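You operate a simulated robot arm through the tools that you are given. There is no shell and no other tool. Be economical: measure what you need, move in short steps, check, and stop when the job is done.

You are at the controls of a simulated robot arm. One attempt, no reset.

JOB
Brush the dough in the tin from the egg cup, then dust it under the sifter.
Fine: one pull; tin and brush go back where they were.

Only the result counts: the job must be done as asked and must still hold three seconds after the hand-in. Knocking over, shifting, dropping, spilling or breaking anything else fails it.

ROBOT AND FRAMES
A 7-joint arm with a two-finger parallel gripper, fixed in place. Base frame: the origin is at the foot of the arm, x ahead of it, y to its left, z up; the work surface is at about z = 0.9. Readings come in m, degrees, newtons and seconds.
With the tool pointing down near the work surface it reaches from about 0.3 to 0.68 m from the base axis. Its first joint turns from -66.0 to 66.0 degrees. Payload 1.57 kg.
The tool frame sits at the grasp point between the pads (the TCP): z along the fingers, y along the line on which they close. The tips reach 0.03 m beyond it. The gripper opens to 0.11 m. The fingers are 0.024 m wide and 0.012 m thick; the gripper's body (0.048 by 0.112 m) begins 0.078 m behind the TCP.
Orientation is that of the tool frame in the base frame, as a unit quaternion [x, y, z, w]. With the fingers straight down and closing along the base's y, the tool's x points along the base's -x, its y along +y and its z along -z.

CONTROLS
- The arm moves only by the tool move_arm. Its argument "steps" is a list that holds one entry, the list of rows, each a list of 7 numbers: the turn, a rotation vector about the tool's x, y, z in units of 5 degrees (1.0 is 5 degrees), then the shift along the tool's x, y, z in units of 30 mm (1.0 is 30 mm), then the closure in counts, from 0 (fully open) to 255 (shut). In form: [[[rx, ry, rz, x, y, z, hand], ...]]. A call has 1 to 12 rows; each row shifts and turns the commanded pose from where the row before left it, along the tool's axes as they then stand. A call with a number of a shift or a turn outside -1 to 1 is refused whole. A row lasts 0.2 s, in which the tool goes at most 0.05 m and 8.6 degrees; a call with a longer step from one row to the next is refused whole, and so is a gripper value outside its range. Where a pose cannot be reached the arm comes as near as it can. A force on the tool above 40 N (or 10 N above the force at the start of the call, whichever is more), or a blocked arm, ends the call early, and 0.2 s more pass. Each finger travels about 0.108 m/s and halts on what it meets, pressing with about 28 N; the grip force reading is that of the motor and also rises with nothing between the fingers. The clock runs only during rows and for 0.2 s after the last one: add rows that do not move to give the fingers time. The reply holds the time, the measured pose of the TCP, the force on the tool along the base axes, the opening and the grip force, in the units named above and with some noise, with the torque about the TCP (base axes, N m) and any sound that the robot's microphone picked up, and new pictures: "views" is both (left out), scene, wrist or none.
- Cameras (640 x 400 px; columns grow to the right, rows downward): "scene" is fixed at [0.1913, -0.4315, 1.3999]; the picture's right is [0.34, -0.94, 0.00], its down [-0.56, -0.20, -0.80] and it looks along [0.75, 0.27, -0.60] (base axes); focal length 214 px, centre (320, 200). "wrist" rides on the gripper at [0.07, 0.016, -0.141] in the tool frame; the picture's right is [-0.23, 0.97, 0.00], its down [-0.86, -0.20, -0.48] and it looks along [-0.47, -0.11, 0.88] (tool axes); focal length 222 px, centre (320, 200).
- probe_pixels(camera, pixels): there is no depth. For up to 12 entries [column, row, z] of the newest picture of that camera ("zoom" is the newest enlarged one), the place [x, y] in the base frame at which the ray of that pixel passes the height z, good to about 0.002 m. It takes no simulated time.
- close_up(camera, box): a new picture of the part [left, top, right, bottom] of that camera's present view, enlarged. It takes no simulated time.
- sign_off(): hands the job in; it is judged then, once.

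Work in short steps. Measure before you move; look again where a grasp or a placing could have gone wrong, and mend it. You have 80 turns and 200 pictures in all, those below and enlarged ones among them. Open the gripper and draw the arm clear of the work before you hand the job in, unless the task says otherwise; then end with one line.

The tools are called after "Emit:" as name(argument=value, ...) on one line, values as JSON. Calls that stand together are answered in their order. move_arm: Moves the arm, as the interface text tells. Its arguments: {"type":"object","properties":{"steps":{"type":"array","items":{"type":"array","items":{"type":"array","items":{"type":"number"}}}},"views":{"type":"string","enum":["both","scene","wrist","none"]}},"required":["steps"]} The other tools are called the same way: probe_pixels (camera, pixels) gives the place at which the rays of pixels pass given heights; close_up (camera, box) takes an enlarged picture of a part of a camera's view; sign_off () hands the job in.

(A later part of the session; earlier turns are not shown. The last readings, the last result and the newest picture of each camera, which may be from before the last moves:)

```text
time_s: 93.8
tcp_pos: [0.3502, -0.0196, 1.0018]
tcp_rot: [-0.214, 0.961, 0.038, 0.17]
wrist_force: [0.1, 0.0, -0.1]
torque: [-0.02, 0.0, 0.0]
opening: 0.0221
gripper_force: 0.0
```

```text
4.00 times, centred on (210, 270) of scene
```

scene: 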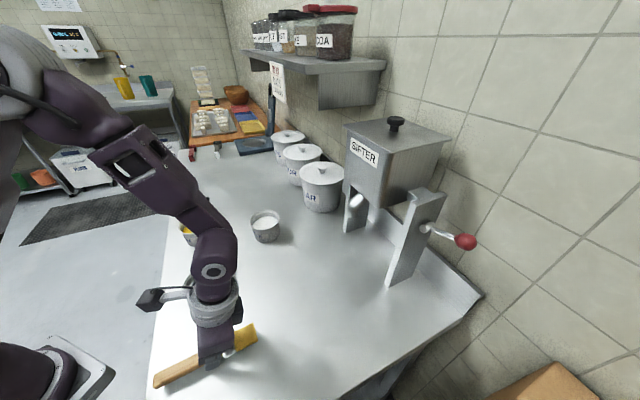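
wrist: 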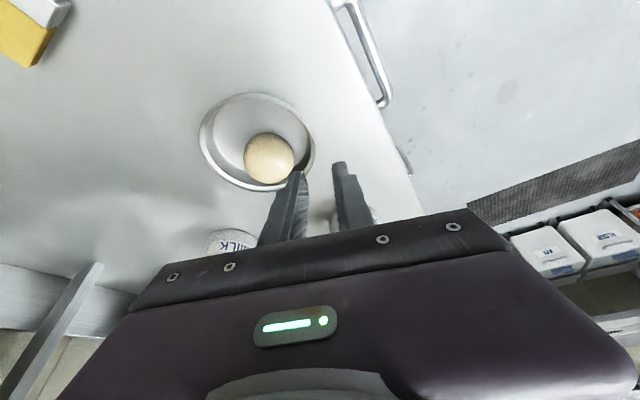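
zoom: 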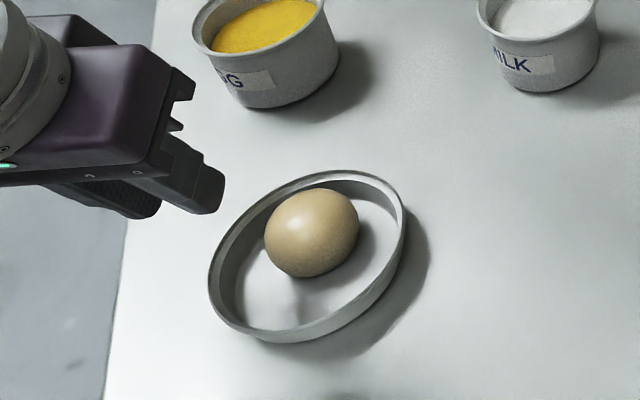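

The computed rim point agrees with the picture (zoom (210,254)). I'll descend so the fingers straddle the wall.

Emit:
move_arm(steps=[[[0, 0, 0, -0.235, 0.013, 0.646, 204], [0, 0, 0, -0.235, 0.013, 0.646, 204], [0, 0, 0, -0.117, 0.006, 0.323, 204], [0, 0, 0, -0.117, 0.006, 0.323, 204], [0, 0, 0, 0, 0, 0, 204]]], views="wrist")

Emit:
close_up(camera="scene", box=[140, 220, 280, 320])

```text
time_s: 95.0
tcp_pos: [0.3867, -0.0024, 0.9515]
tcp_rot: [-0.214, 0.961, 0.038, 0.17]
wrist_force: [-0.3, -1.1, 1.9]
torque: [-0.02, 0.0, -0.02]
opening: 0.0218
gripper_force: 0.0
```

wrist: 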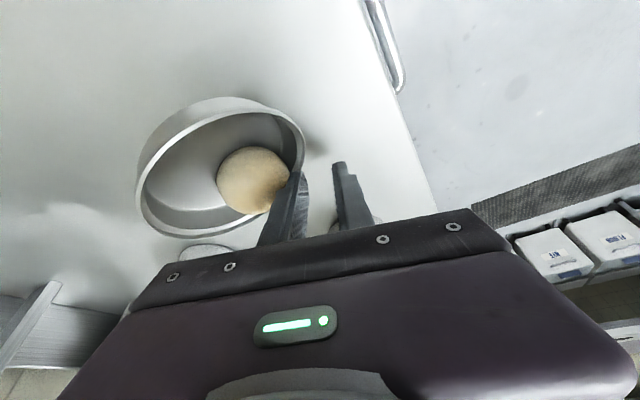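

```text
4.00 times, centred on (210, 270) of scene
```

zoom: 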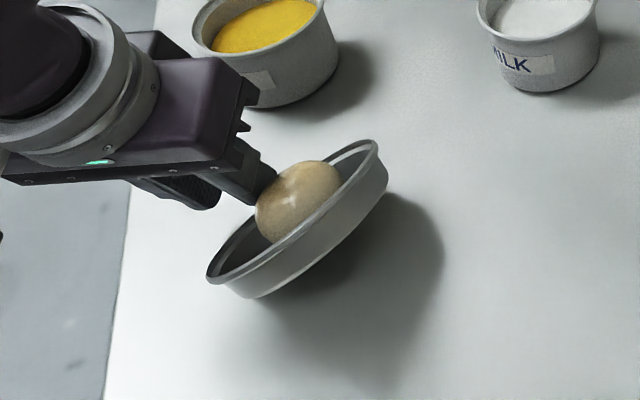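

A sign slip carried the fingers forward onto the rim and tipped the tin. I'll reverse the same path slowly to let it settle back flat.

Emit:
move_arm(steps=[[[0, 0, 0, 0.04, 0, -0.11, 204], [0, 0, 0, 0.04, 0, -0.11, 204], [0, 0, 0, 0.04, 0, -0.11, 204], [0, 0, 0, 0.04, 0, -0.11, 204], [0, 0, 0, 0.06, 0, -0.16, 204], [0, 0, 0, 0.06, 0, -0.16, 204], [0, 0, 0, 0, 0, 0, 204]]], views="none")

Emit:
close_up(camera="scene", box=[140, 220, 280, 320])

```text
time_s: 96.6
tcp_pos: [0.372, -0.0076, 0.972]
tcp_rot: [-0.214, 0.961, 0.038, 0.17]
wrist_force: [0.2, -0.3, 0.5]
torque: [0.0, -0.01, 0.02]
opening: 0.0218
gripper_force: 0.0
```

```text
4.00 times, centred on (210, 270) of scene
```

zoom: 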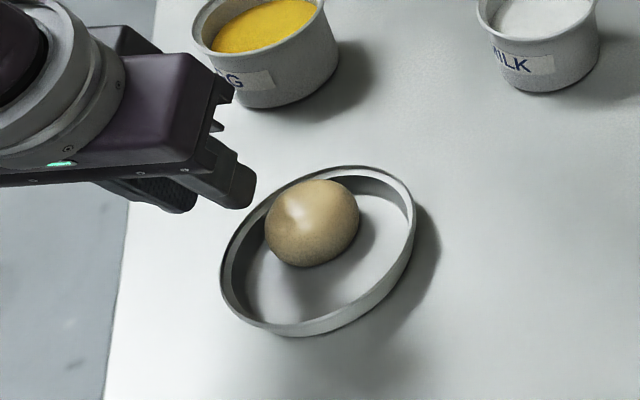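

The tin is flat again with the dough inside, centred near (0.386,-0.070). The dough is now nearer the +y wall, so I'll grip at azimuth 150° instead: raise, yaw +35°, and hover over the new grip point.

Emit:
move_arm(steps=[[[0, 0, 0, -0.2, 0, -0.55, 204], [0, 0, 0, -0.2, 0, -0.55, 204], [-0.342, 0, -0.94, 0, 0, 0, 204], [-0.342, 0, -0.94, 0, 0, 0, 204], [-0.342, 0, -0.94, 0, 0, 0, 204], [-0.342, 0, -0.94, 0, 0, 0, 204], [-0.342, 0, -0.94, 0, 0, 0, 204], [-0.342, 0, -0.94, 0, 0, 0, 204], [-0.342, 0, -0.94, 0, 0, 0, 204], [0, 0, 0, 0.96, 0.21, -0.047, 204], [0, 0, 0, 0.96, 0.21, -0.047, 204], [0, 0, 0, 0, 0, 0, 204]]], views="wrist")

Emit:
close_up(camera="scene", box=[140, 220, 280, 320])

Emit:
probe_pixels(camera="scene", pixels=[[209.2, 282.7, 0.925], [208, 275.7, 0.92]])

```text
time_s: 99.2
tcp_pos: [0.3329, -0.0497, 0.9896]
tcp_rot: [-0.493, 0.852, 0.087, 0.15]
wrist_force: [-0.6, 0.9, 0.0]
torque: [-0.01, -0.01, 0.01]
opening: 0.0221
gripper_force: 0.1
```

wrist: 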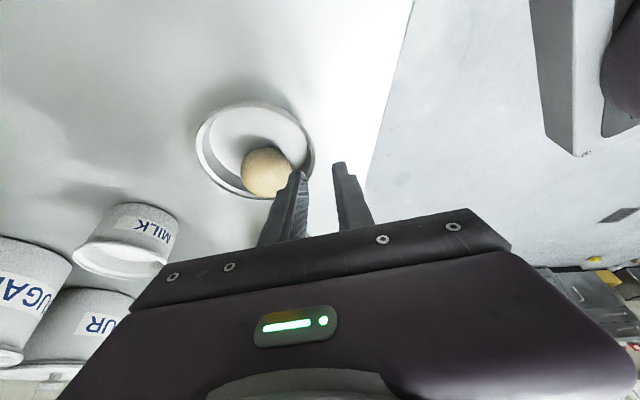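

```text
4.00 times, centred on (210, 270) of scene
```

zoom: 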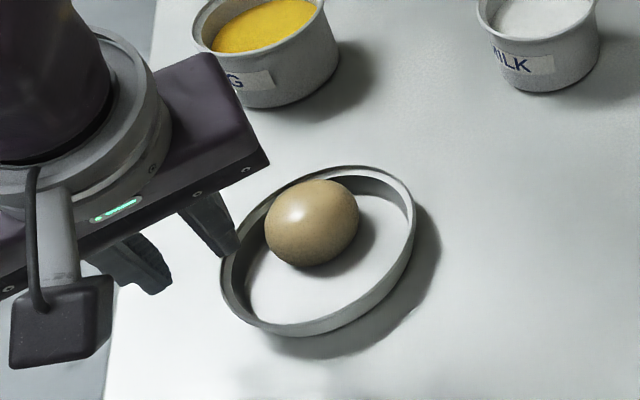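

```text
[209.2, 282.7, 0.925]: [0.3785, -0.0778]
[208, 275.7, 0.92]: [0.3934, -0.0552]
```

I'll cross-check the tin's centre with the wrist view (ellipse about (255,150)) before descending.

Emit:
probe_pixels(camera="wrist", pixels=[[255, 150, 0.925], [196, 150, 0.925], [314, 150, 0.925], [255, 100, 0.925], [255, 200, 0.925], [266, 172, 0.92], [300, 120, 0.925], [308, 138, 0.925]])

Emit:
close_up(camera="wrist", box=[180, 80, 380, 220])

```text
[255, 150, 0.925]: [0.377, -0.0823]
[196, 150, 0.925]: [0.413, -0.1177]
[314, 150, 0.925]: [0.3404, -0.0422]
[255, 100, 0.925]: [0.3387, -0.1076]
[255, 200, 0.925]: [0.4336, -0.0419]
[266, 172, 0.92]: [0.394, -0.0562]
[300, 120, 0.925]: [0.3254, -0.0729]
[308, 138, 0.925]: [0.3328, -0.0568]
```

```text
2.86 times, centred on (280, 150) of wrist
```

zoom: 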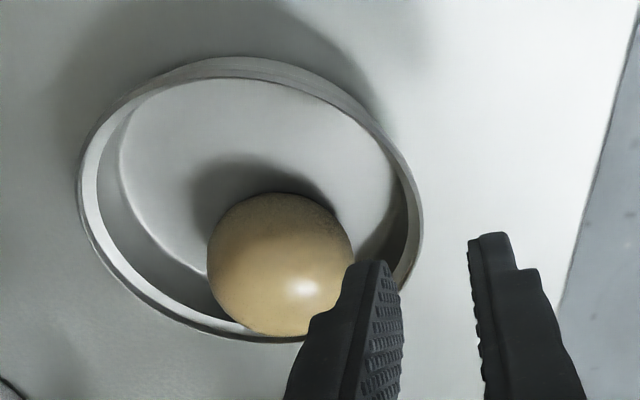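

The tin centre is at about (0.382,-0.0745) and the dough is at (0.394,-0.056), so there is room at the azimuth-150° wall. I'll descend, this time with the corrected tool-axis signs.

Emit:
move_arm(steps=[[[0, 0, 0, 0.289, 0.013, 0.599, 204], [0, 0, 0, 0.217, 0.01, 0.449, 204], [0, 0, 0, 0.217, 0.01, 0.449, 204], [0, 0, 0, 0, 0, 0, 204]]], views="wrist")

Emit:
close_up(camera="scene", box=[140, 220, 280, 320])

```text
time_s: 100.2
tcp_pos: [0.3291, -0.0536, 0.9407]
tcp_rot: [-0.493, 0.852, 0.087, 0.151]
wrist_force: [0.8, -0.1, -0.9]
torque: [0.0, 0.01, -0.02]
opening: 0.0226
gripper_force: 0.7
```

wrist: 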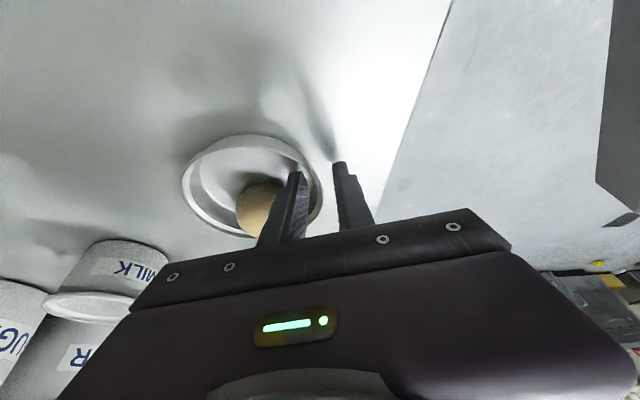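

```text
4.00 times, centred on (210, 270) of scene
```

zoom: 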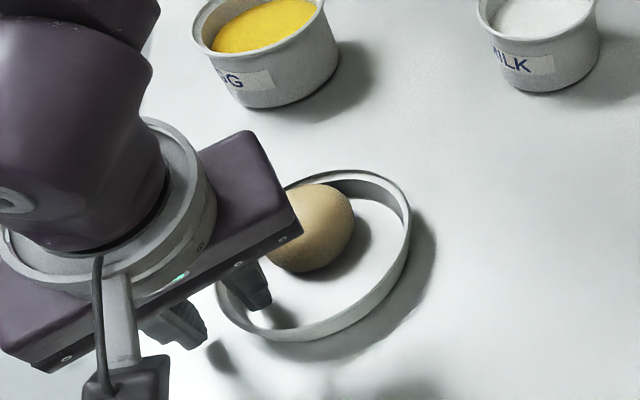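

The wall sits between the fingers: one inside, one outside, with no contact force. I'll close the hand and lift 12 mm.

Emit:
move_arm(steps=[[[0, 0, 0, 0, 0, 0, 230], [0, 0, 0, 0, 0, 0, 255], [0, 0, 0, 0, 0, 0, 255], [0, 0, 0, 0, 0, 0, 255], [0, 0, 0, -0.07, 0, -0.19, 255], [0, 0, 0, -0.07, 0, -0.19, 255], [0, 0, 0, 0, 0, 0, 255]]], views="wrist")

Emit:
close_up(camera="scene", box=[140, 220, 280, 320])

```text
time_s: 101.8
tcp_pos: [0.3288, -0.0531, 0.9523]
tcp_rot: [-0.493, 0.853, 0.087, 0.15]
wrist_force: [-1.1, -0.3, 1.5]
torque: [-0.15, -0.19, -0.09]
opening: 0.0081
gripper_force: 26.9
```

wrist: 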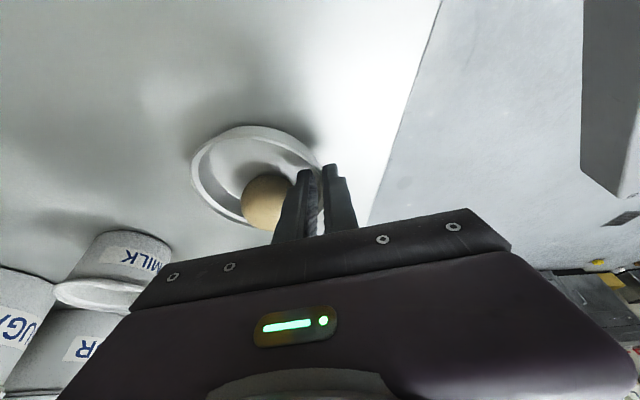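

```text
4.00 times, centred on (210, 270) of scene
```

zoom: 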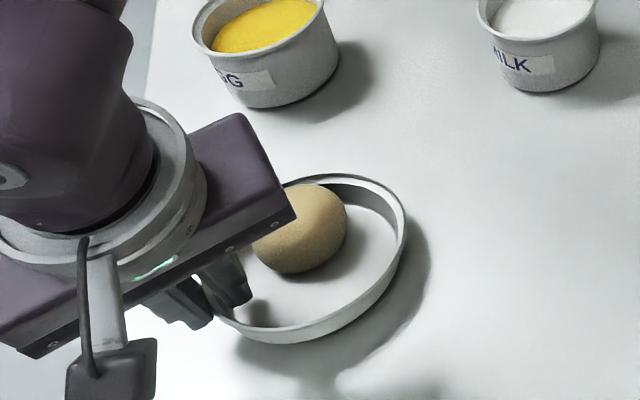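

The tin is held level with the dough in it. I'll carry it at this height toward the spout, aiming to put the dough at (0.57,-0.373).

Emit:
move_arm(steps=[[[0, 0, 0, 0.249, -0.481, -0.09, 255], [0, 0, 0, 0.497, -0.963, -0.181, 255], [0, 0, 0, 0.497, -0.963, -0.181, 255], [0, 0, 0, 0.497, -0.963, -0.181, 255], [0, 0, 0, 0.497, -0.963, -0.181, 255], [0, 0, 0, 0.497, -0.963, -0.181, 255], [0, 0, 0, 0.497, -0.963, -0.181, 255], [0, 0, 0, 0.497, -0.963, -0.181, 255], [0, 0, 0, 0.497, -0.963, -0.181, 255], [0, 0, 0, 0.4, -0.77, -0.145, 255], [0, 0, 0, 0.2, -0.4, -0.07, 255], [0, 0, 0, 0, 0, 0, 255]]])

Emit:
close_up(camera="scene", box=[280, 160, 440, 300])

```text
time_s: 104.4
tcp_pos: [0.4985, -0.3278, 0.9525]
tcp_rot: [-0.494, 0.852, 0.087, 0.149]
wrist_force: [0.1, 1.1, 2.6]
torque: [-0.09, -0.28, 0.05]
opening: 0.0078
gripper_force: 26.4
```

scene: 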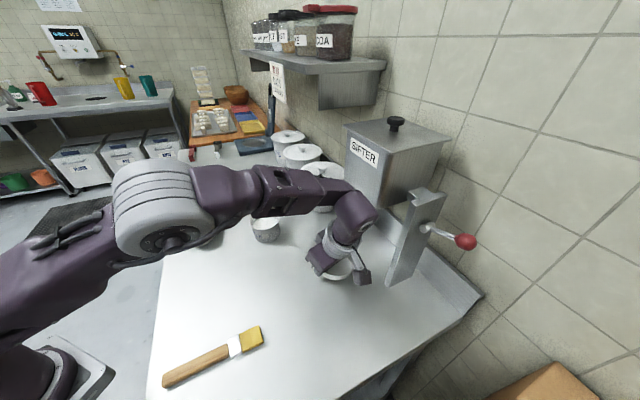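
wrist: 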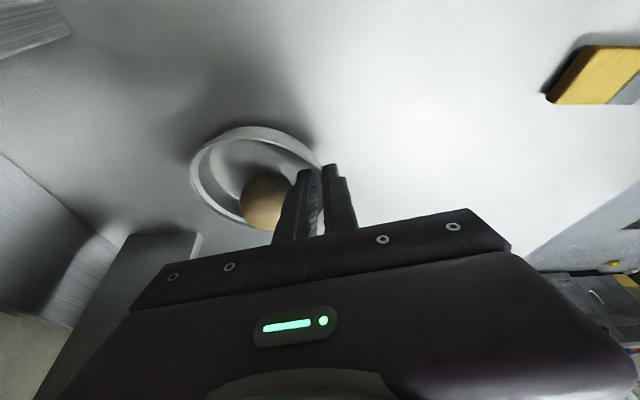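

```text
2.86 times, centred on (360, 230) of scene
```

zoom: 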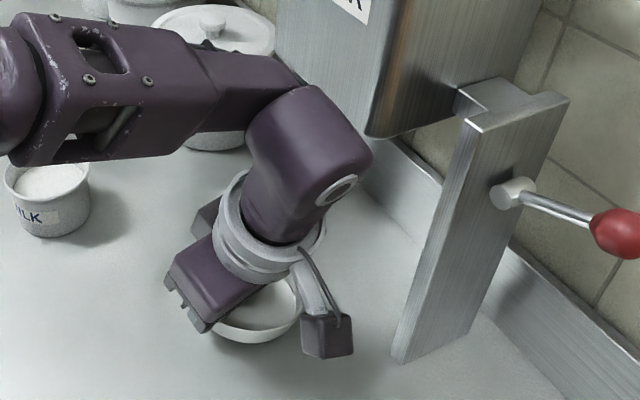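

The forearm is now only about 1.5 cm from the hopper, so I'll set the tin down here (dough ≈3.7 cm short of the spout). I'll release, back off, and reorient to yaw −45° with a 50° lean for pushing it in and working the lever.

Emit:
move_arm(steps=[[[0, 0, 0, 0.068, 0, 0.188, 255], [0, 0, 0, 0.068, 0, 0.188, 255], [0, 0, 0, 0, 0, 0, 255], [0, 0, 0, 0, 0, 0, 204], [0, 0, 0, 0, 0, 0, 204], [0, 0, 0, -0.285, 0, -0.78, 204], [0, 0, 0, -0.285, 0, -0.78, 204], [0, 0, 0, -0.285, 0, -0.78, 204], [0, 0, 0, -0.285, 0, -0.78, 204], [0, 0, 0, -0.243, 0.966, 0.09, 204], [0, 0, 0, -0.243, 0.966, 0.09, 204], [0, 0, 0, -0.243, 0.966, 0.09, 204]]], views="scene")

Emit:
move_arm(steps=[[[0.353, -0.286, 0.935, 0, 0, 0, 204], [0.376, -0.286, 0.927, 0, 0, 0, 204], [0.4, -0.286, 0.916, 0, 0, 0, 204], [0.423, -0.286, 0.906, 0, 0, 0, 204], [0.445, -0.286, 0.896, 0, 0, 0, 204], [0.468, -0.286, 0.884, 0, 0, 0, 255], [0.489, -0.286, 0.872, 0, 0, 0, 255], [0.511, -0.286, 0.86, 0, 0, 0, 255], [0.531, -0.286, 0.847, 0, 0, 0, 255], [0.553, -0.286, 0.833, 0, 0, 0, 255], [0.574, -0.286, 0.819, 0, 0, 0, 255], [0.593, -0.286, 0.805, 0, 0, 0, 255]]], views="none")

Emit:
move_arm(steps=[[[0.614, -0.286, 0.789, 0, 0, 0, 255], [0.633, -0.286, 0.774, 0, 0, 0, 255], [0.652, -0.286, 0.758, 0, 0, 0, 255], [0.67, -0.286, 0.742, 0, 0, 0, 255], [0.69, -0.286, 0.724, 0, 0, 0, 255], [0.707, -0.286, 0.707, 0, 0, 0, 255], [0.724, -0.286, 0.69, 0, 0, 0, 255], [0.742, -0.286, 0.67, 0, 0, 0, 255], [0.758, -0.286, 0.652, 0, 0, 0, 255], [0, 0, 0, 0, 0, 0, 255]]], views="both")

Emit:
close_up(camera="wrist", box=[180, 40, 420, 220])

```text
time_s: 107.0
tcp_pos: [0.4319, -0.2632, 1.041]
tcp_rot: [-0.493, 0.853, 0.086, 0.151]
wrist_force: [0.0, -0.5, -0.4]
torque: [-0.01, -0.01, -0.01]
opening: 0.0222
gripper_force: 0.1
```

scene: 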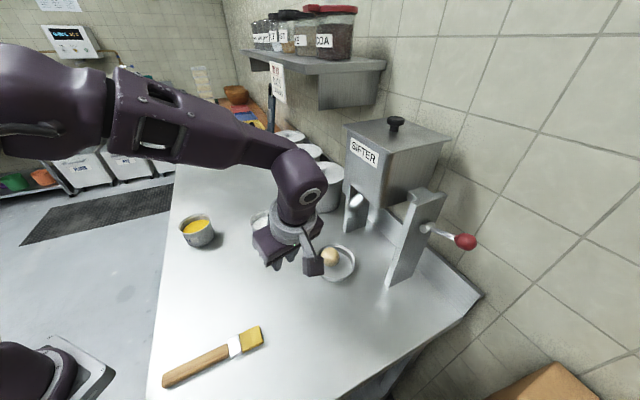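

```text
time_s: 109.6
tcp_pos: [0.434, -0.2636, 1.0408]
tcp_rot: [0.001, 0.948, 0.0, 0.318]
wrist_force: [-0.1, -1.0, -0.5]
torque: [0.01, 0.0, 0.0]
opening: 0.0001
gripper_force: 21.1
```

```text
time_s: 111.8
tcp_pos: [0.4328, -0.2636, 1.04]
tcp_rot: [0.347, 0.837, -0.162, 0.391]
wrist_force: [0.1, 1.0, -0.4]
torque: [0.0, 0.0, -0.01]
opening: 0.0
gripper_force: 21.8
```

scene: 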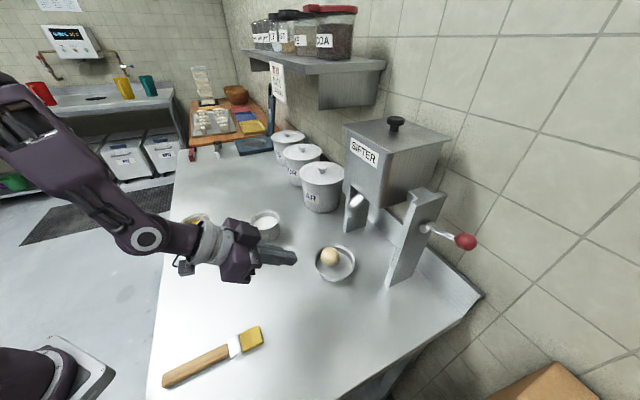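
wrist: 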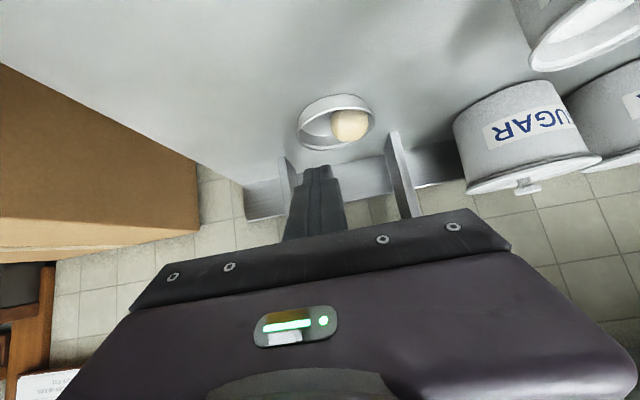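

```text
2.22 times, centred on (300, 130) of wrist
```

zoom: 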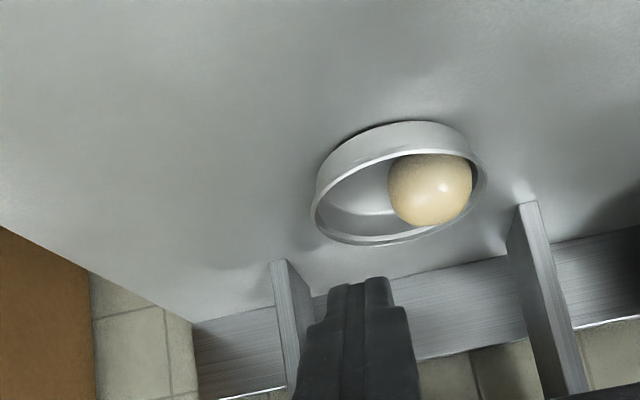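

The tin is stable with the dough near (0.559,-0.328), so it needs about +3.9 cm outward and −2.4 cm sideways to be under the spout. I'll lower the closed fingers behind it and push along that line.

Emit:
move_arm(steps=[[[0, 0, 0, 0.429, 0.578, 0.889, 255], [0, 0, 0, 0.429, 0.578, 0.889, 255], [0, 0, 0, 0.429, 0.578, 0.889, 255], [0, 0, 0, 0.429, 0.578, 0.889, 255], [0, 0, 0, 0, 0, 0, 255], [0, 0, 0, -0.185, -0.18, 0.221, 255], [0, 0, 0, -0.185, -0.18, 0.221, 255], [0, 0, 0, -0.185, -0.18, 0.221, 255], [0, 0, 0, -0.185, -0.18, 0.221, 255], [0, 0, 0, -0.185, -0.18, 0.221, 255], [0, 0, 0, 0, 0, 0, 255]]], views="scene")

Emit:
close_up(camera="scene", box=[280, 160, 440, 300])

Emit:
close_up(camera="wrist", box=[180, 40, 420, 220])

```text
time_s: 114.2
tcp_pos: [0.5285, -0.2988, 0.9319]
tcp_rot: [0.347, 0.837, -0.162, 0.391]
wrist_force: [-0.3, 0.1, 0.1]
torque: [-0.02, 0.01, 0.01]
opening: 0.0
gripper_force: 21.4
```

scene: 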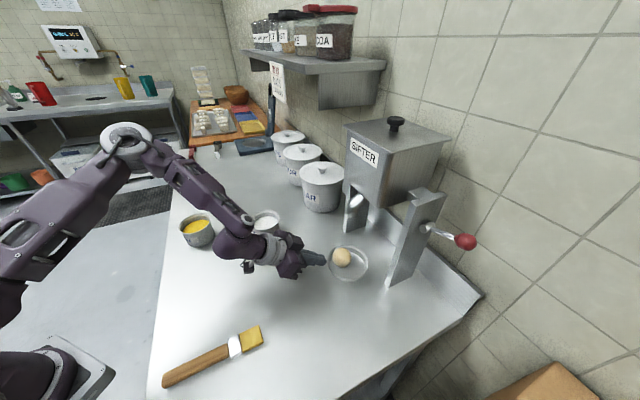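

```text
2.86 times, centred on (360, 230) of scene
```

zoom: 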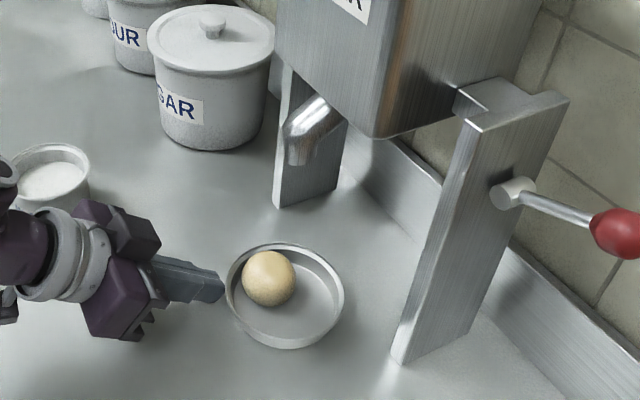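

```text
2.22 times, centred on (300, 130) of wrist
```

zoom: 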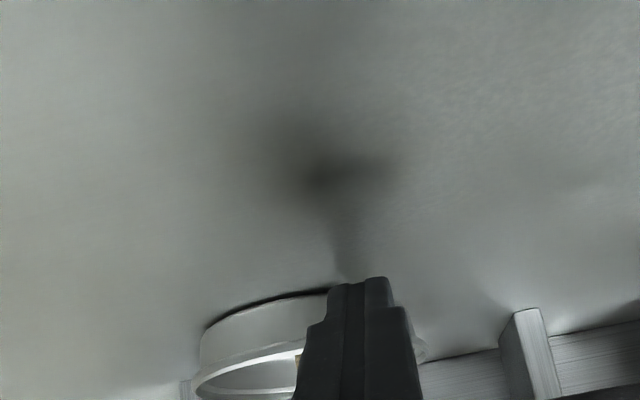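

The dough is now at about (0.566,-0.361), roughly 1 cm short of the spout line. I'll nudge it a last 12 mm, back away, rise, and move the closed fingers above the lever knob (0.502,-0.576,1.13).

Emit:
move_arm(steps=[[[0, 0, 0, -0.219, -0.212, 0.26, 255], [0, 0, 0, 0, 0, 0, 255], [0, 0, 0, 0.074, 0, -0.953, 255], [0, 0, 0, 0.074, 0, -0.953, 255], [0, 0, 0, 0.074, 0, -0.953, 255], [0, 0, 0, -0.796, -0.967, -0.667, 255], [0, 0, 0, -0.796, -0.967, -0.667, 255], [0, 0, 0, -0.796, -0.967, -0.667, 255], [0, 0, 0, -0.796, -0.967, -0.667, 255], [0, 0, 0, -0.796, -0.967, -0.667, 255], [0, 0, 0, -0.796, -0.967, -0.667, 255], [0, 0, 0, -0.796, -0.967, -0.667, 255]]], views="none")

Emit:
move_arm(steps=[[[0, 0, 0, -0.735, 0, 0.876, 255], [0, 0, 0, -0.735, 0, 0.876, 255], [0, 0, 0, -0.735, 0, 0.876, 255], [0, 0, 0, -0.735, 0, 0.876, 255], [0, 0, 0, -0.735, 0, 0.876, 255], [0, 0, 0, -0.735, 0, 0.876, 255], [0, 0, 0, 0, 0, 0, 255]]], views="scene")

Emit:
close_up(camera="scene", box=[310, 130, 510, 300])

```text
time_s: 116.8
tcp_pos: [0.3386, -0.4044, 1.1998]
tcp_rot: [0.346, 0.837, -0.162, 0.391]
wrist_force: [-0.8, 0.6, 0.7]
torque: [0.0, 0.01, 0.05]
opening: 0.0
gripper_force: 20.9
```

```text
time_s: 118.4
tcp_pos: [0.484, -0.5518, 1.2019]
tcp_rot: [0.346, 0.838, -0.16, 0.391]
wrist_force: [0.1, -0.5, -0.8]
torque: [-0.02, -0.04, 0.01]
opening: 0.0
gripper_force: 21.2
```

scene: 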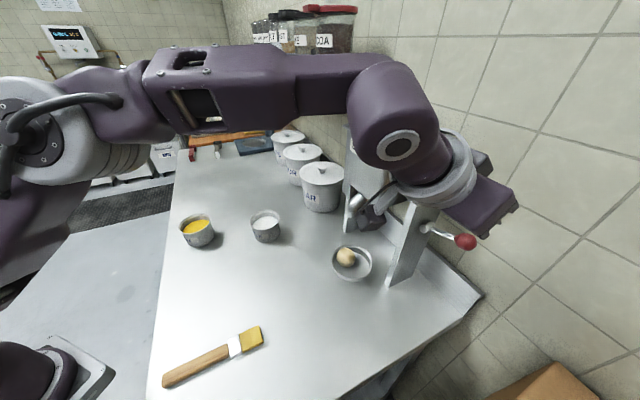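

```text
2.35 times, centred on (410, 215) of scene
```

zoom: 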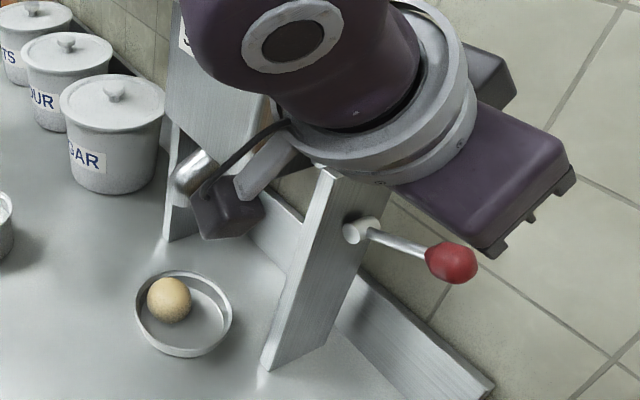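

No contact so far, and the tin sits under the spout. TCP is 3 cm short of the knob in reach, so I'll go 2 cm farther out, then press down in small steps.

Emit:
move_arm(steps=[[[0, 0, 0, -0.43, 0, 0.51, 255], [0, 0, 0, 0.306, 0, 0.257, 255], [0, 0, 0, 0.306, 0, 0.257, 255], [0, 0, 0, 0.306, 0, 0.257, 255], [0, 0, 0, 0.306, 0, 0.257, 255], [0, 0, 0, 0.306, 0, 0.257, 255], [0, 0, 0, 0.306, 0, 0.257, 255], [0, 0, 0, 0.306, 0, 0.257, 255], [0, 0, 0, 0.306, 0, 0.257, 255], [0, 0, 0, 0, 0, 0, 255]]], views="scene")

Emit:
close_up(camera="scene", box=[310, 130, 510, 300])

```text
time_s: 120.5
tcp_pos: [0.5023, -0.5661, 1.1134]
tcp_rot: [0.345, 0.833, -0.165, 0.401]
wrist_force: [3.2, -2.1, 4.4]
torque: [-0.02, -0.11, 0.05]
opening: 0.0
gripper_force: 20.9
stopped in row 10: the force on the tool passed its limit at 43 N (the readings are from after the stop); the commanded pose is now the measured one
```

scene: 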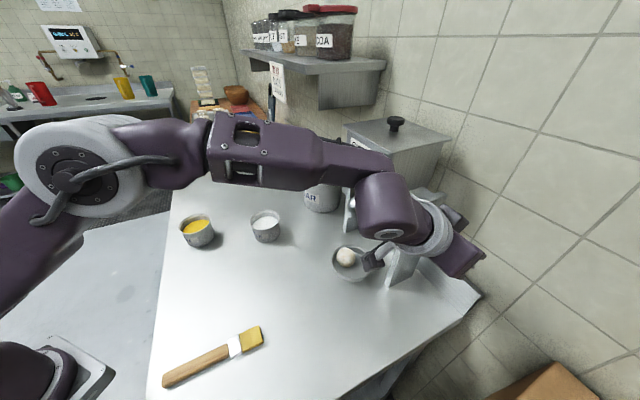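

```text
2.35 times, centred on (410, 215) of scene
```

zoom: 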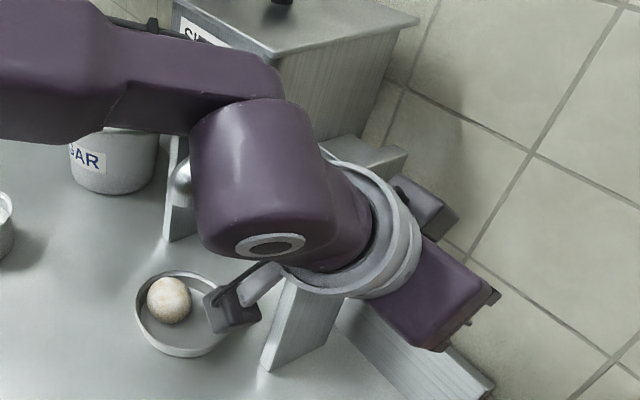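

The dough has turned white with flour and the lever hit its stop, so the single pull is done. I'll raise, retreat, and reorient to a 20° lean with the fingers part-open, to regrip the tin on its dough-free side.

Emit:
move_arm(steps=[[[0, 0, 0, -0.613, 0, -0.514, 255], [0, 0, 0, -0.613, 0, -0.514, 255], [0, 0, 0, -0.613, 0, -0.514, 255], [0, 0, 0, -0.613, 0, -0.514, 255], [0, 0, 0, 0.715, 0, -0.85, 255], [0, 0, 0, 0.715, 0, -0.85, 255], [0, 0, 0, 0.715, 0, -0.85, 255], [0, 0, 0, 0.715, 0, -0.85, 255], [0, 0, 0, 0.715, 0, -0.85, 255], [0, 0, 0, 0.715, 0, -0.85, 255], [0, 0, 0, 0.715, 0, -0.85, 255], [0, 0, 0, 0, 0, 0, 255]]], views="scene")

Emit:
move_arm(steps=[[[0, 1, 0, 0, 0.5, 0, 204], [0, 1, 0, 0, 0.5, 0, 204], [0, 1, 0, 0, 0.5, 0, 204], [0, 1, 0, 0, 0.5, 0, 204], [0, 1, 0, 0, 0.5, 0, 204], [0, 1, 0, 0, 0.5, 0, 204], [0, 0.3, 0, 0, 0, 0, 204], [0, 0, 0, 0, 0, 0, 204]]], views="both")

Emit:
close_up(camera="scene", box=[300, 150, 500, 300])

Emit:
close_up(camera="wrist", box=[180, 40, 480, 240])

```text
time_s: 123.1
tcp_pos: [0.3349, -0.3987, 1.2034]
tcp_rot: [0.344, 0.834, -0.164, 0.4]
wrist_force: [0.4, 0.5, 0.3]
torque: [0.01, -0.01, 0.0]
opening: 0.0001
gripper_force: 21.7
```

scene: 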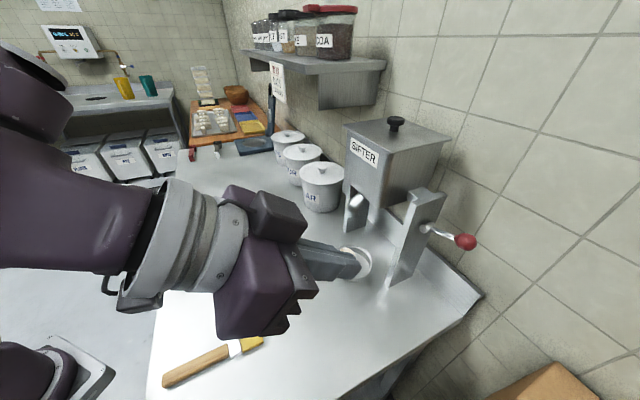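

```text
time_s: 124.9
tcp_pos: [0.3993, -0.3343, 1.2036]
tcp_rot: [0.377, 0.91, -0.065, 0.158]
wrist_force: [-0.3, 0.2, 0.5]
torque: [0.02, 0.0, 0.03]
opening: 0.0222
gripper_force: 0.0
```

scene: 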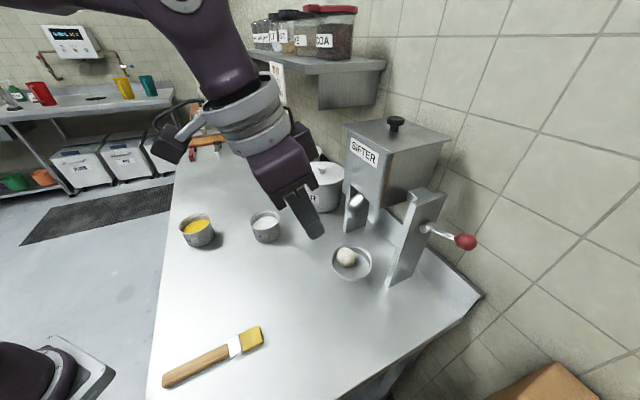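
wrist: 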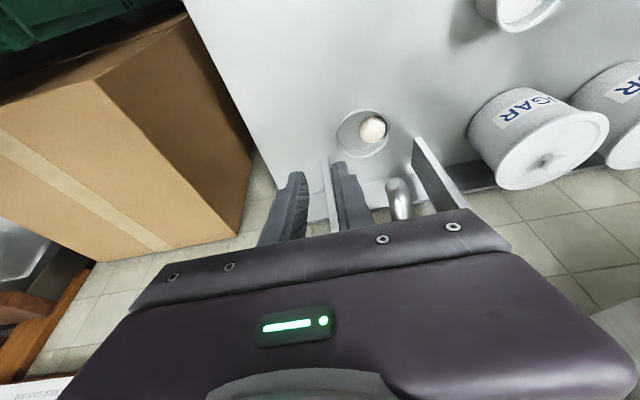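

```text
2.67 times, centred on (400, 225) of scene
```

zoom: 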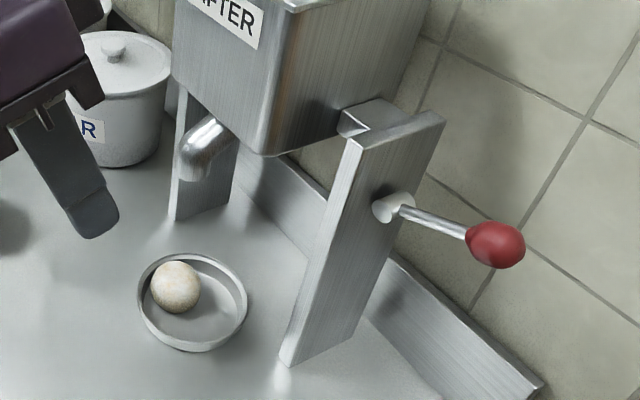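

```text
2.00 times, centred on (330, 140) of wrist
```

zoom: 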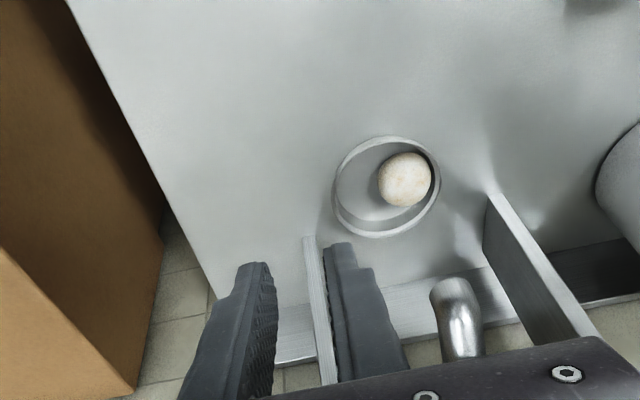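

The dough is dusted white and the lever is back at rest. I'll measure the tin's position for the regrip.

Emit:
probe_pixels(camera="wrist", pixels=[[363.25, 133, 0.925], [336.5, 133, 0.925], [390, 133, 0.925], [363.25, 107.5, 0.925], [363.25, 158.5, 0.925], [372, 129, 0.92]])

Emit:
probe_pixels(camera="scene", pixels=[[352.4, 262, 0.925], [345.7, 257.5, 0.92]])

```text
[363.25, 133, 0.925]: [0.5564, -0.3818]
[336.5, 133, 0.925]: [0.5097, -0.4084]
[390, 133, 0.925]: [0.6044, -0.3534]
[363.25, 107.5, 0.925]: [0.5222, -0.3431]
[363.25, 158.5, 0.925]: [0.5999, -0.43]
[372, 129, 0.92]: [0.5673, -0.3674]
```

```text
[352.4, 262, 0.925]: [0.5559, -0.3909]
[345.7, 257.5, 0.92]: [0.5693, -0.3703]
```

The tin centre is at (0.558,-0.385) and the dough is offset to its far-left side. I'll bring the fingers, opened to about 4 cm, down astride the right-hand (−v) wall.

Emit:
move_arm(steps=[[[0, 0, 0, -0.27, 0.087, 0.982, 162], [0, 0, 0, -0.27, 0.087, 0.982, 162], [0, 0, 0, -0.27, 0.087, 0.982, 162], [0, 0, 0, -0.27, 0.087, 0.982, 162], [0, 0, 0, -0.27, 0.087, 0.982, 162], [0, 0, 0, -0.27, 0.087, 0.982, 162], [0, 0, 0, -0.27, 0.087, 0.982, 162], [0, 0, 0, -0.27, 0.087, 0.982, 162], [0, 0, 0, 0, 0, 0, 162]]], views="wrist")

Emit:
move_arm(steps=[[[0, 0, 0, 0.179, 0, 0.499, 162], [0, 0, 0, 0.179, 0, 0.499, 162], [0, 0, 0, 0.179, 0, 0.499, 162], [0, 0, 0, 0.179, 0, 0.499, 162], [0, 0, 0, 0, 0, 0, 162]]], views="both")

Emit:
close_up(camera="scene", box=[300, 150, 500, 300])

```text
time_s: 126.9
tcp_pos: [0.5124, -0.4196, 1.0033]
tcp_rot: [0.376, 0.91, -0.066, 0.16]
wrist_force: [0.4, -0.6, 0.0]
torque: [-0.02, -0.01, 0.0]
opening: 0.0403
gripper_force: 0.0
```

wrist: 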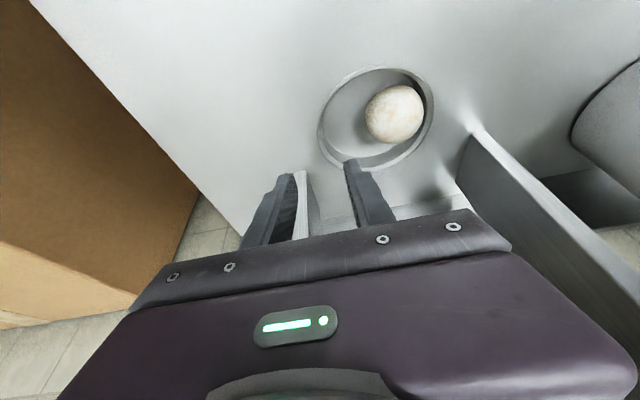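

```text
time_s: 128.1
tcp_pos: [0.5134, -0.4193, 0.9398]
tcp_rot: [0.376, 0.911, -0.065, 0.158]
wrist_force: [-0.3, -0.9, 0.3]
torque: [0.01, 0.0, 0.01]
opening: 0.0403
gripper_force: 0.0
```

scene: 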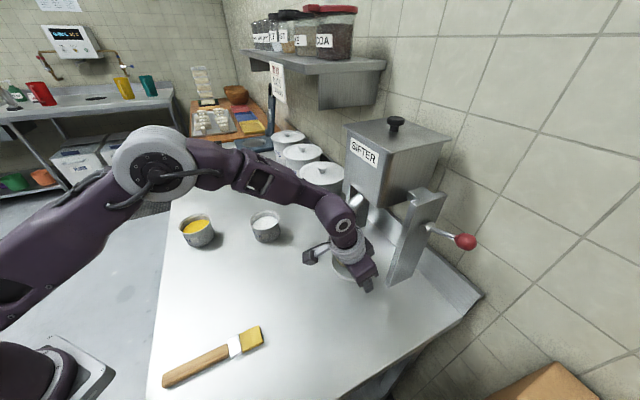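
wrist: 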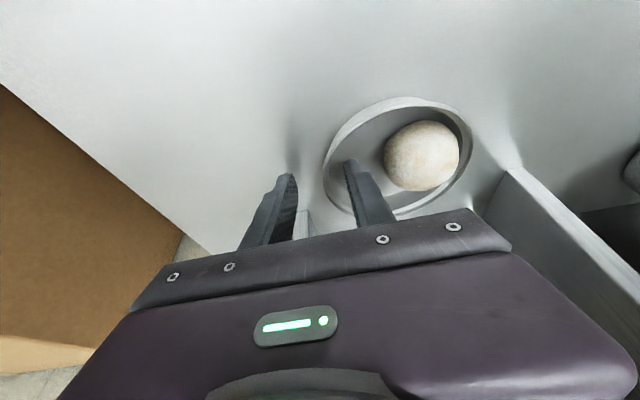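

```text
2.67 times, centred on (400, 225) of scene
```

zoom: 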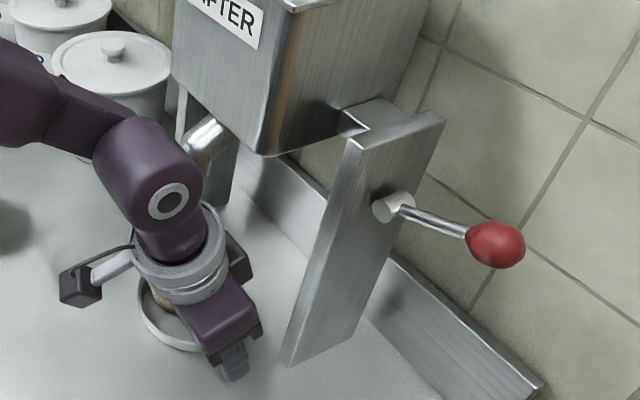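

The wall is between the fingers. I'll close, lift 12 mm, and start carrying back toward the tin's original spot.

Emit:
move_arm(steps=[[[0, 0, 0, 0, 0, 0, 210], [0, 0, 0, 0, 0, 0, 255], [0, 0, 0, 0, 0, 0, 255], [0, 0, 0, 0, 0, 0, 255], [0, 0, 0, -0.067, 0, -0.188, 255], [0, 0, 0, -0.067, 0, -0.188, 255], [0, 0, 0, 0, 0, 0, 255], [0, 0, 0, 0.454, 0.138, -0.163, 255], [0, 0, 0, 0.908, 0.276, -0.325, 255], [0, 0, 0, 0.908, 0.276, -0.325, 255], [0, 0, 0, 0.454, 0.138, -0.163, 255], [0, 0, 0, 0, 0, 0, 255]]], views="both")

```text
time_s: 130.7
tcp_pos: [0.4685, -0.3421, 0.9528]
tcp_rot: [0.376, 0.91, -0.066, 0.159]
wrist_force: [0.6, -1.1, 2.8]
torque: [0.15, -0.3, -0.16]
opening: 0.0047
gripper_force: 24.7
```

scene: 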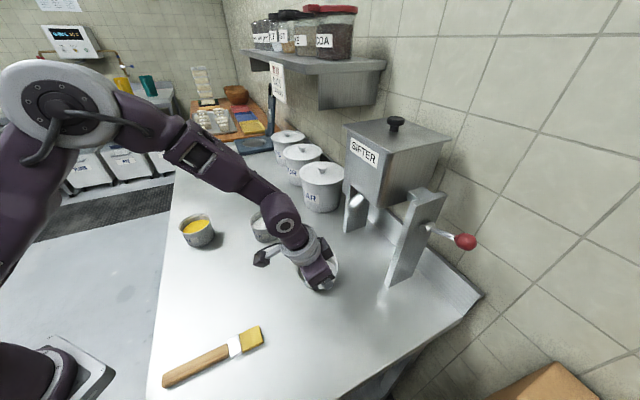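
wrist: 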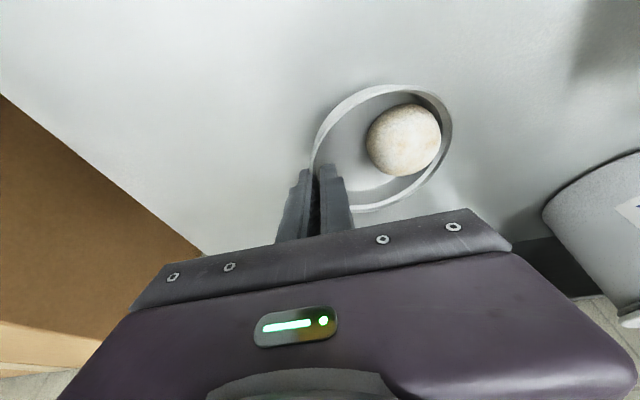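

The tin is held level with the dusted dough in it. I'll continue the carry to its home position at (0.3825,-0.069).

Emit:
move_arm(steps=[[[0, 0, 0, 0.455, 0.142, -0.163, 255], [0, 0, 0, 0.911, 0.284, -0.326, 255], [0, 0, 0, 0.911, 0.284, -0.326, 255], [0, 0, 0, 0.911, 0.284, -0.326, 255], [0, 0, 0, 0.911, 0.284, -0.326, 255], [0, 0, 0, 0.911, 0.284, -0.326, 255], [0, 0, 0, 0.911, 0.284, -0.326, 255], [0, 0, 0, 0.911, 0.284, -0.326, 255], [0, 0, 0, 0.911, 0.284, -0.326, 255], [0, 0, 0, 0.455, 0.142, -0.163, 255], [0, 0, 0, 0, 0, 0, 255]]], views="both")

Emit:
close_up(camera="scene", box=[140, 220, 280, 320])

```text
time_s: 133.1
tcp_pos: [0.3432, -0.114, 0.9503]
tcp_rot: [0.375, 0.911, -0.066, 0.158]
wrist_force: [-2.0, 0.0, 4.0]
torque: [0.35, -0.27, 0.17]
opening: 0.005
gripper_force: 25.6
out of reach, approached as far as the arm can: row 10
```

scene: 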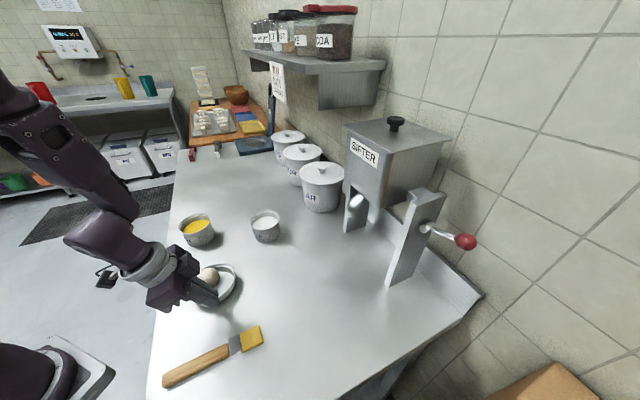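
wrist: 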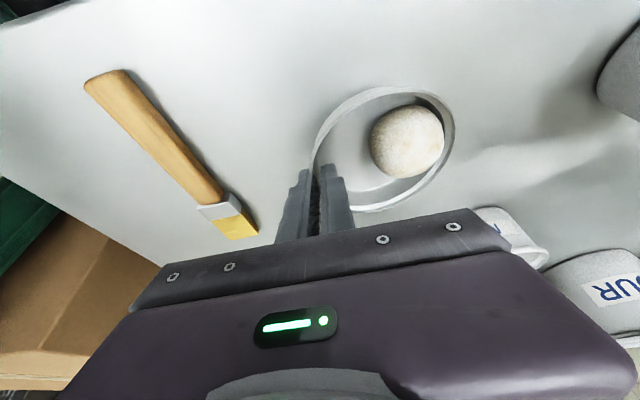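

```text
4.00 times, centred on (210, 270) of scene
```

zoom: 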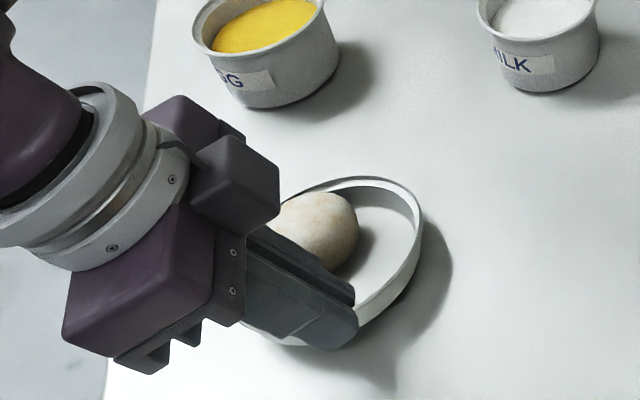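

I'm about 1 cm short of home with the arm at its near limit. I'll ease the lean 3°, shift the last centimetre, lower, release, and rise straight up.

Emit:
move_arm(steps=[[[0, 0.6, 0, 0, 0.1, 0, 255], [0, 0, 0, 0.17, 0.1, -0.06, 255], [0, 0, 0, 0.17, 0, -0.06, 255], [0, 0, 0, 0.07, 0, 0.2, 255], [0, 0, 0, 0.06, 0, 0.19, 255], [0, 0, 0, 0, 0, 0, 255], [0, 0, 0, 0, 0, 0, 204], [0, 0, 0, 0, 0, 0, 204], [0, 0, 0, -0.14, 0, -0.48, 204], [0, 0, 0, -0.28, 0, -0.96, 204], [0, 0, 0, -0.28, 0, -0.96, 204], [0, 0, 0, -0.28, 0, -0.96, 204]]], views="both")

Emit:
close_up(camera="scene", box=[140, 220, 280, 320])

Emit:
close_up(camera="scene", box=[120, 170, 260, 270])

```text
time_s: 135.7
tcp_pos: [0.3391, -0.0997, 1.0442]
tcp_rot: [0.378, 0.914, -0.055, 0.135]
wrist_force: [0.5, 0.6, -0.2]
torque: [0.03, 0.02, 0.04]
opening: 0.0217
gripper_force: 0.0
```

scene: 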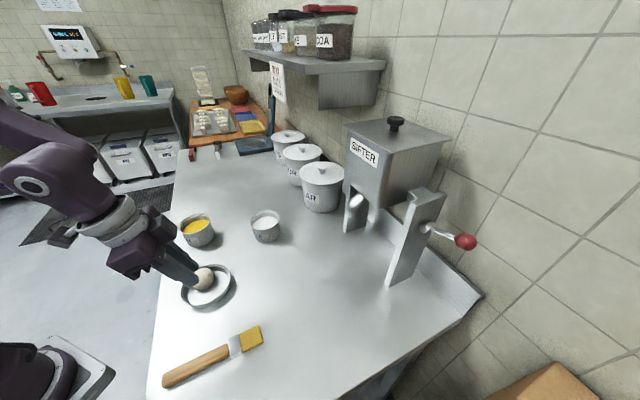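
wrist: 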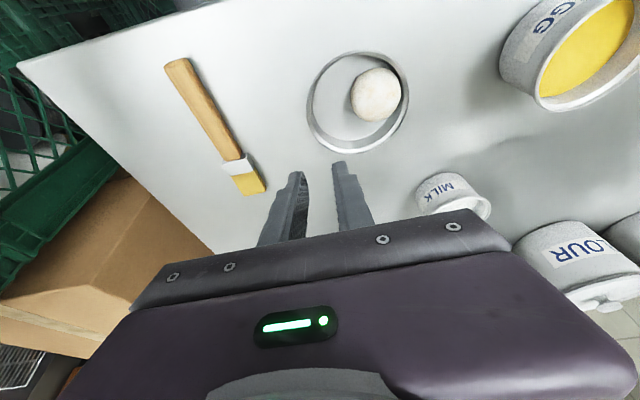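

```text
4.00 times, centred on (210, 270) of scene
```

zoom: 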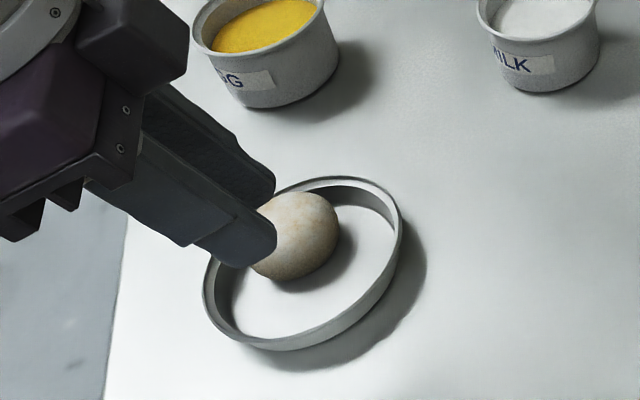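

```text
4.00 times, centred on (190, 220) of scene
5 turns are left
```

zoom: 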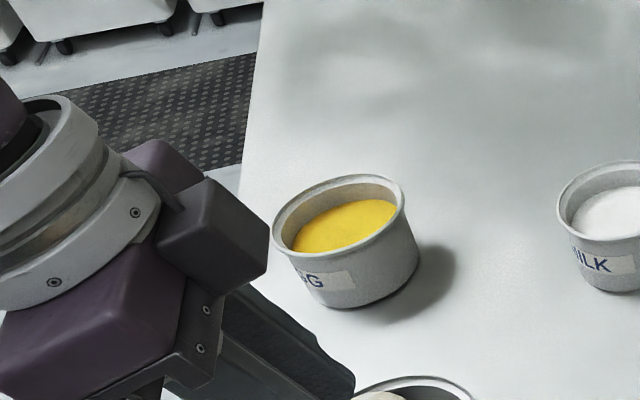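

The tin is home within about 6 mm and the dough is dusted. The egg cup is still about 11 mm left of where it started, so I'll bring the closed fingers down on its outer left side, well clear, to nudge it back gently.

Emit:
move_arm(steps=[[[0, 0, 0, 0.336, 0.969, -0.101, 204], [0, 0, 0, 0.336, 0.969, -0.101, 255], [0, 0, 0, 0.336, 0.969, -0.101, 255], [0, 0, 0, 0.336, 0.969, -0.101, 255], [0, 0, 0, 0.336, 0.969, -0.101, 255], [0, 0, 0, 0.336, 0.969, -0.101, 255], [0, 0, 0, 0.336, 0.969, -0.101, 255], [0, 0, 0, 0.336, 0.969, -0.101, 255], [0, 0, 0, 0.336, 0.969, -0.101, 255], [0, 0, 0, 0.336, 0.969, -0.101, 255], [0, 0, 0, 0, 0, 0, 255]]], views="none")

Emit:
move_arm(steps=[[[0, 0, 0, 0.289, 0, 0.957, 255], [0, 0, 0, 0.289, 0, 0.957, 255], [0, 0, 0, 0.289, 0, 0.957, 255], [0, 0, 0, 0, 0, 0, 255]]], views="both")

Emit:
close_up(camera="scene", box=[120, 170, 260, 270])

```text
time_s: 138.1
tcp_pos: [0.491, 0.1637, 1.045]
tcp_rot: [0.378, 0.915, -0.055, 0.134]
wrist_force: [0.0, 0.2, 0.2]
torque: [0.0, -0.03, 0.01]
opening: 0.0
gripper_force: 21.1
out of reach, approached as far as the arm can: row 8, 9, 10
```

```text
time_s: 139.1
tcp_pos: [0.4939, 0.1603, 0.9553]
tcp_rot: [0.377, 0.915, -0.056, 0.135]
wrist_force: [-0.9, -0.8, 0.2]
torque: [-0.01, 0.0, 0.02]
opening: 0.0
gripper_force: 21.6
out of reach, approached as far as the arm can: row 3
```

scene: 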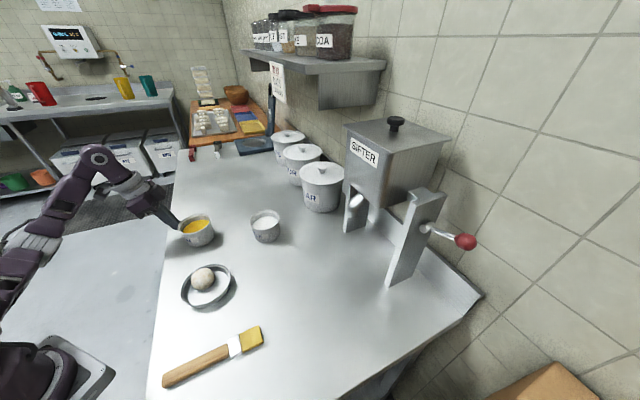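
wrist: 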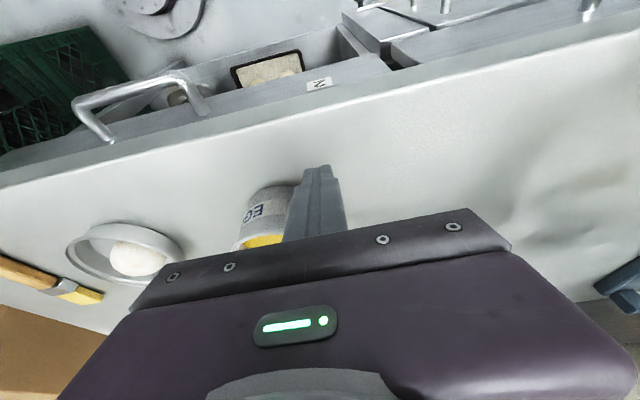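

```text
4.00 times, centred on (190, 220) of scene
4 turns are left
```

zoom: 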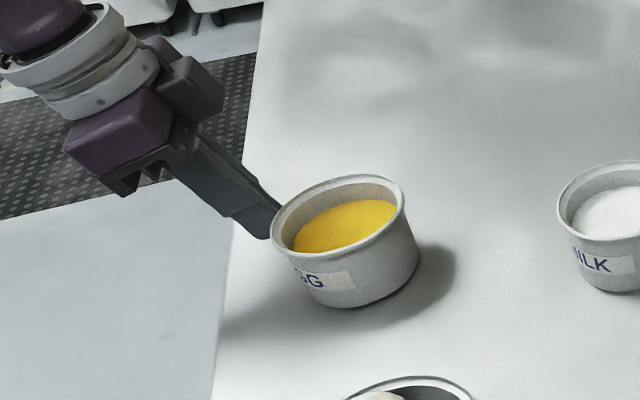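

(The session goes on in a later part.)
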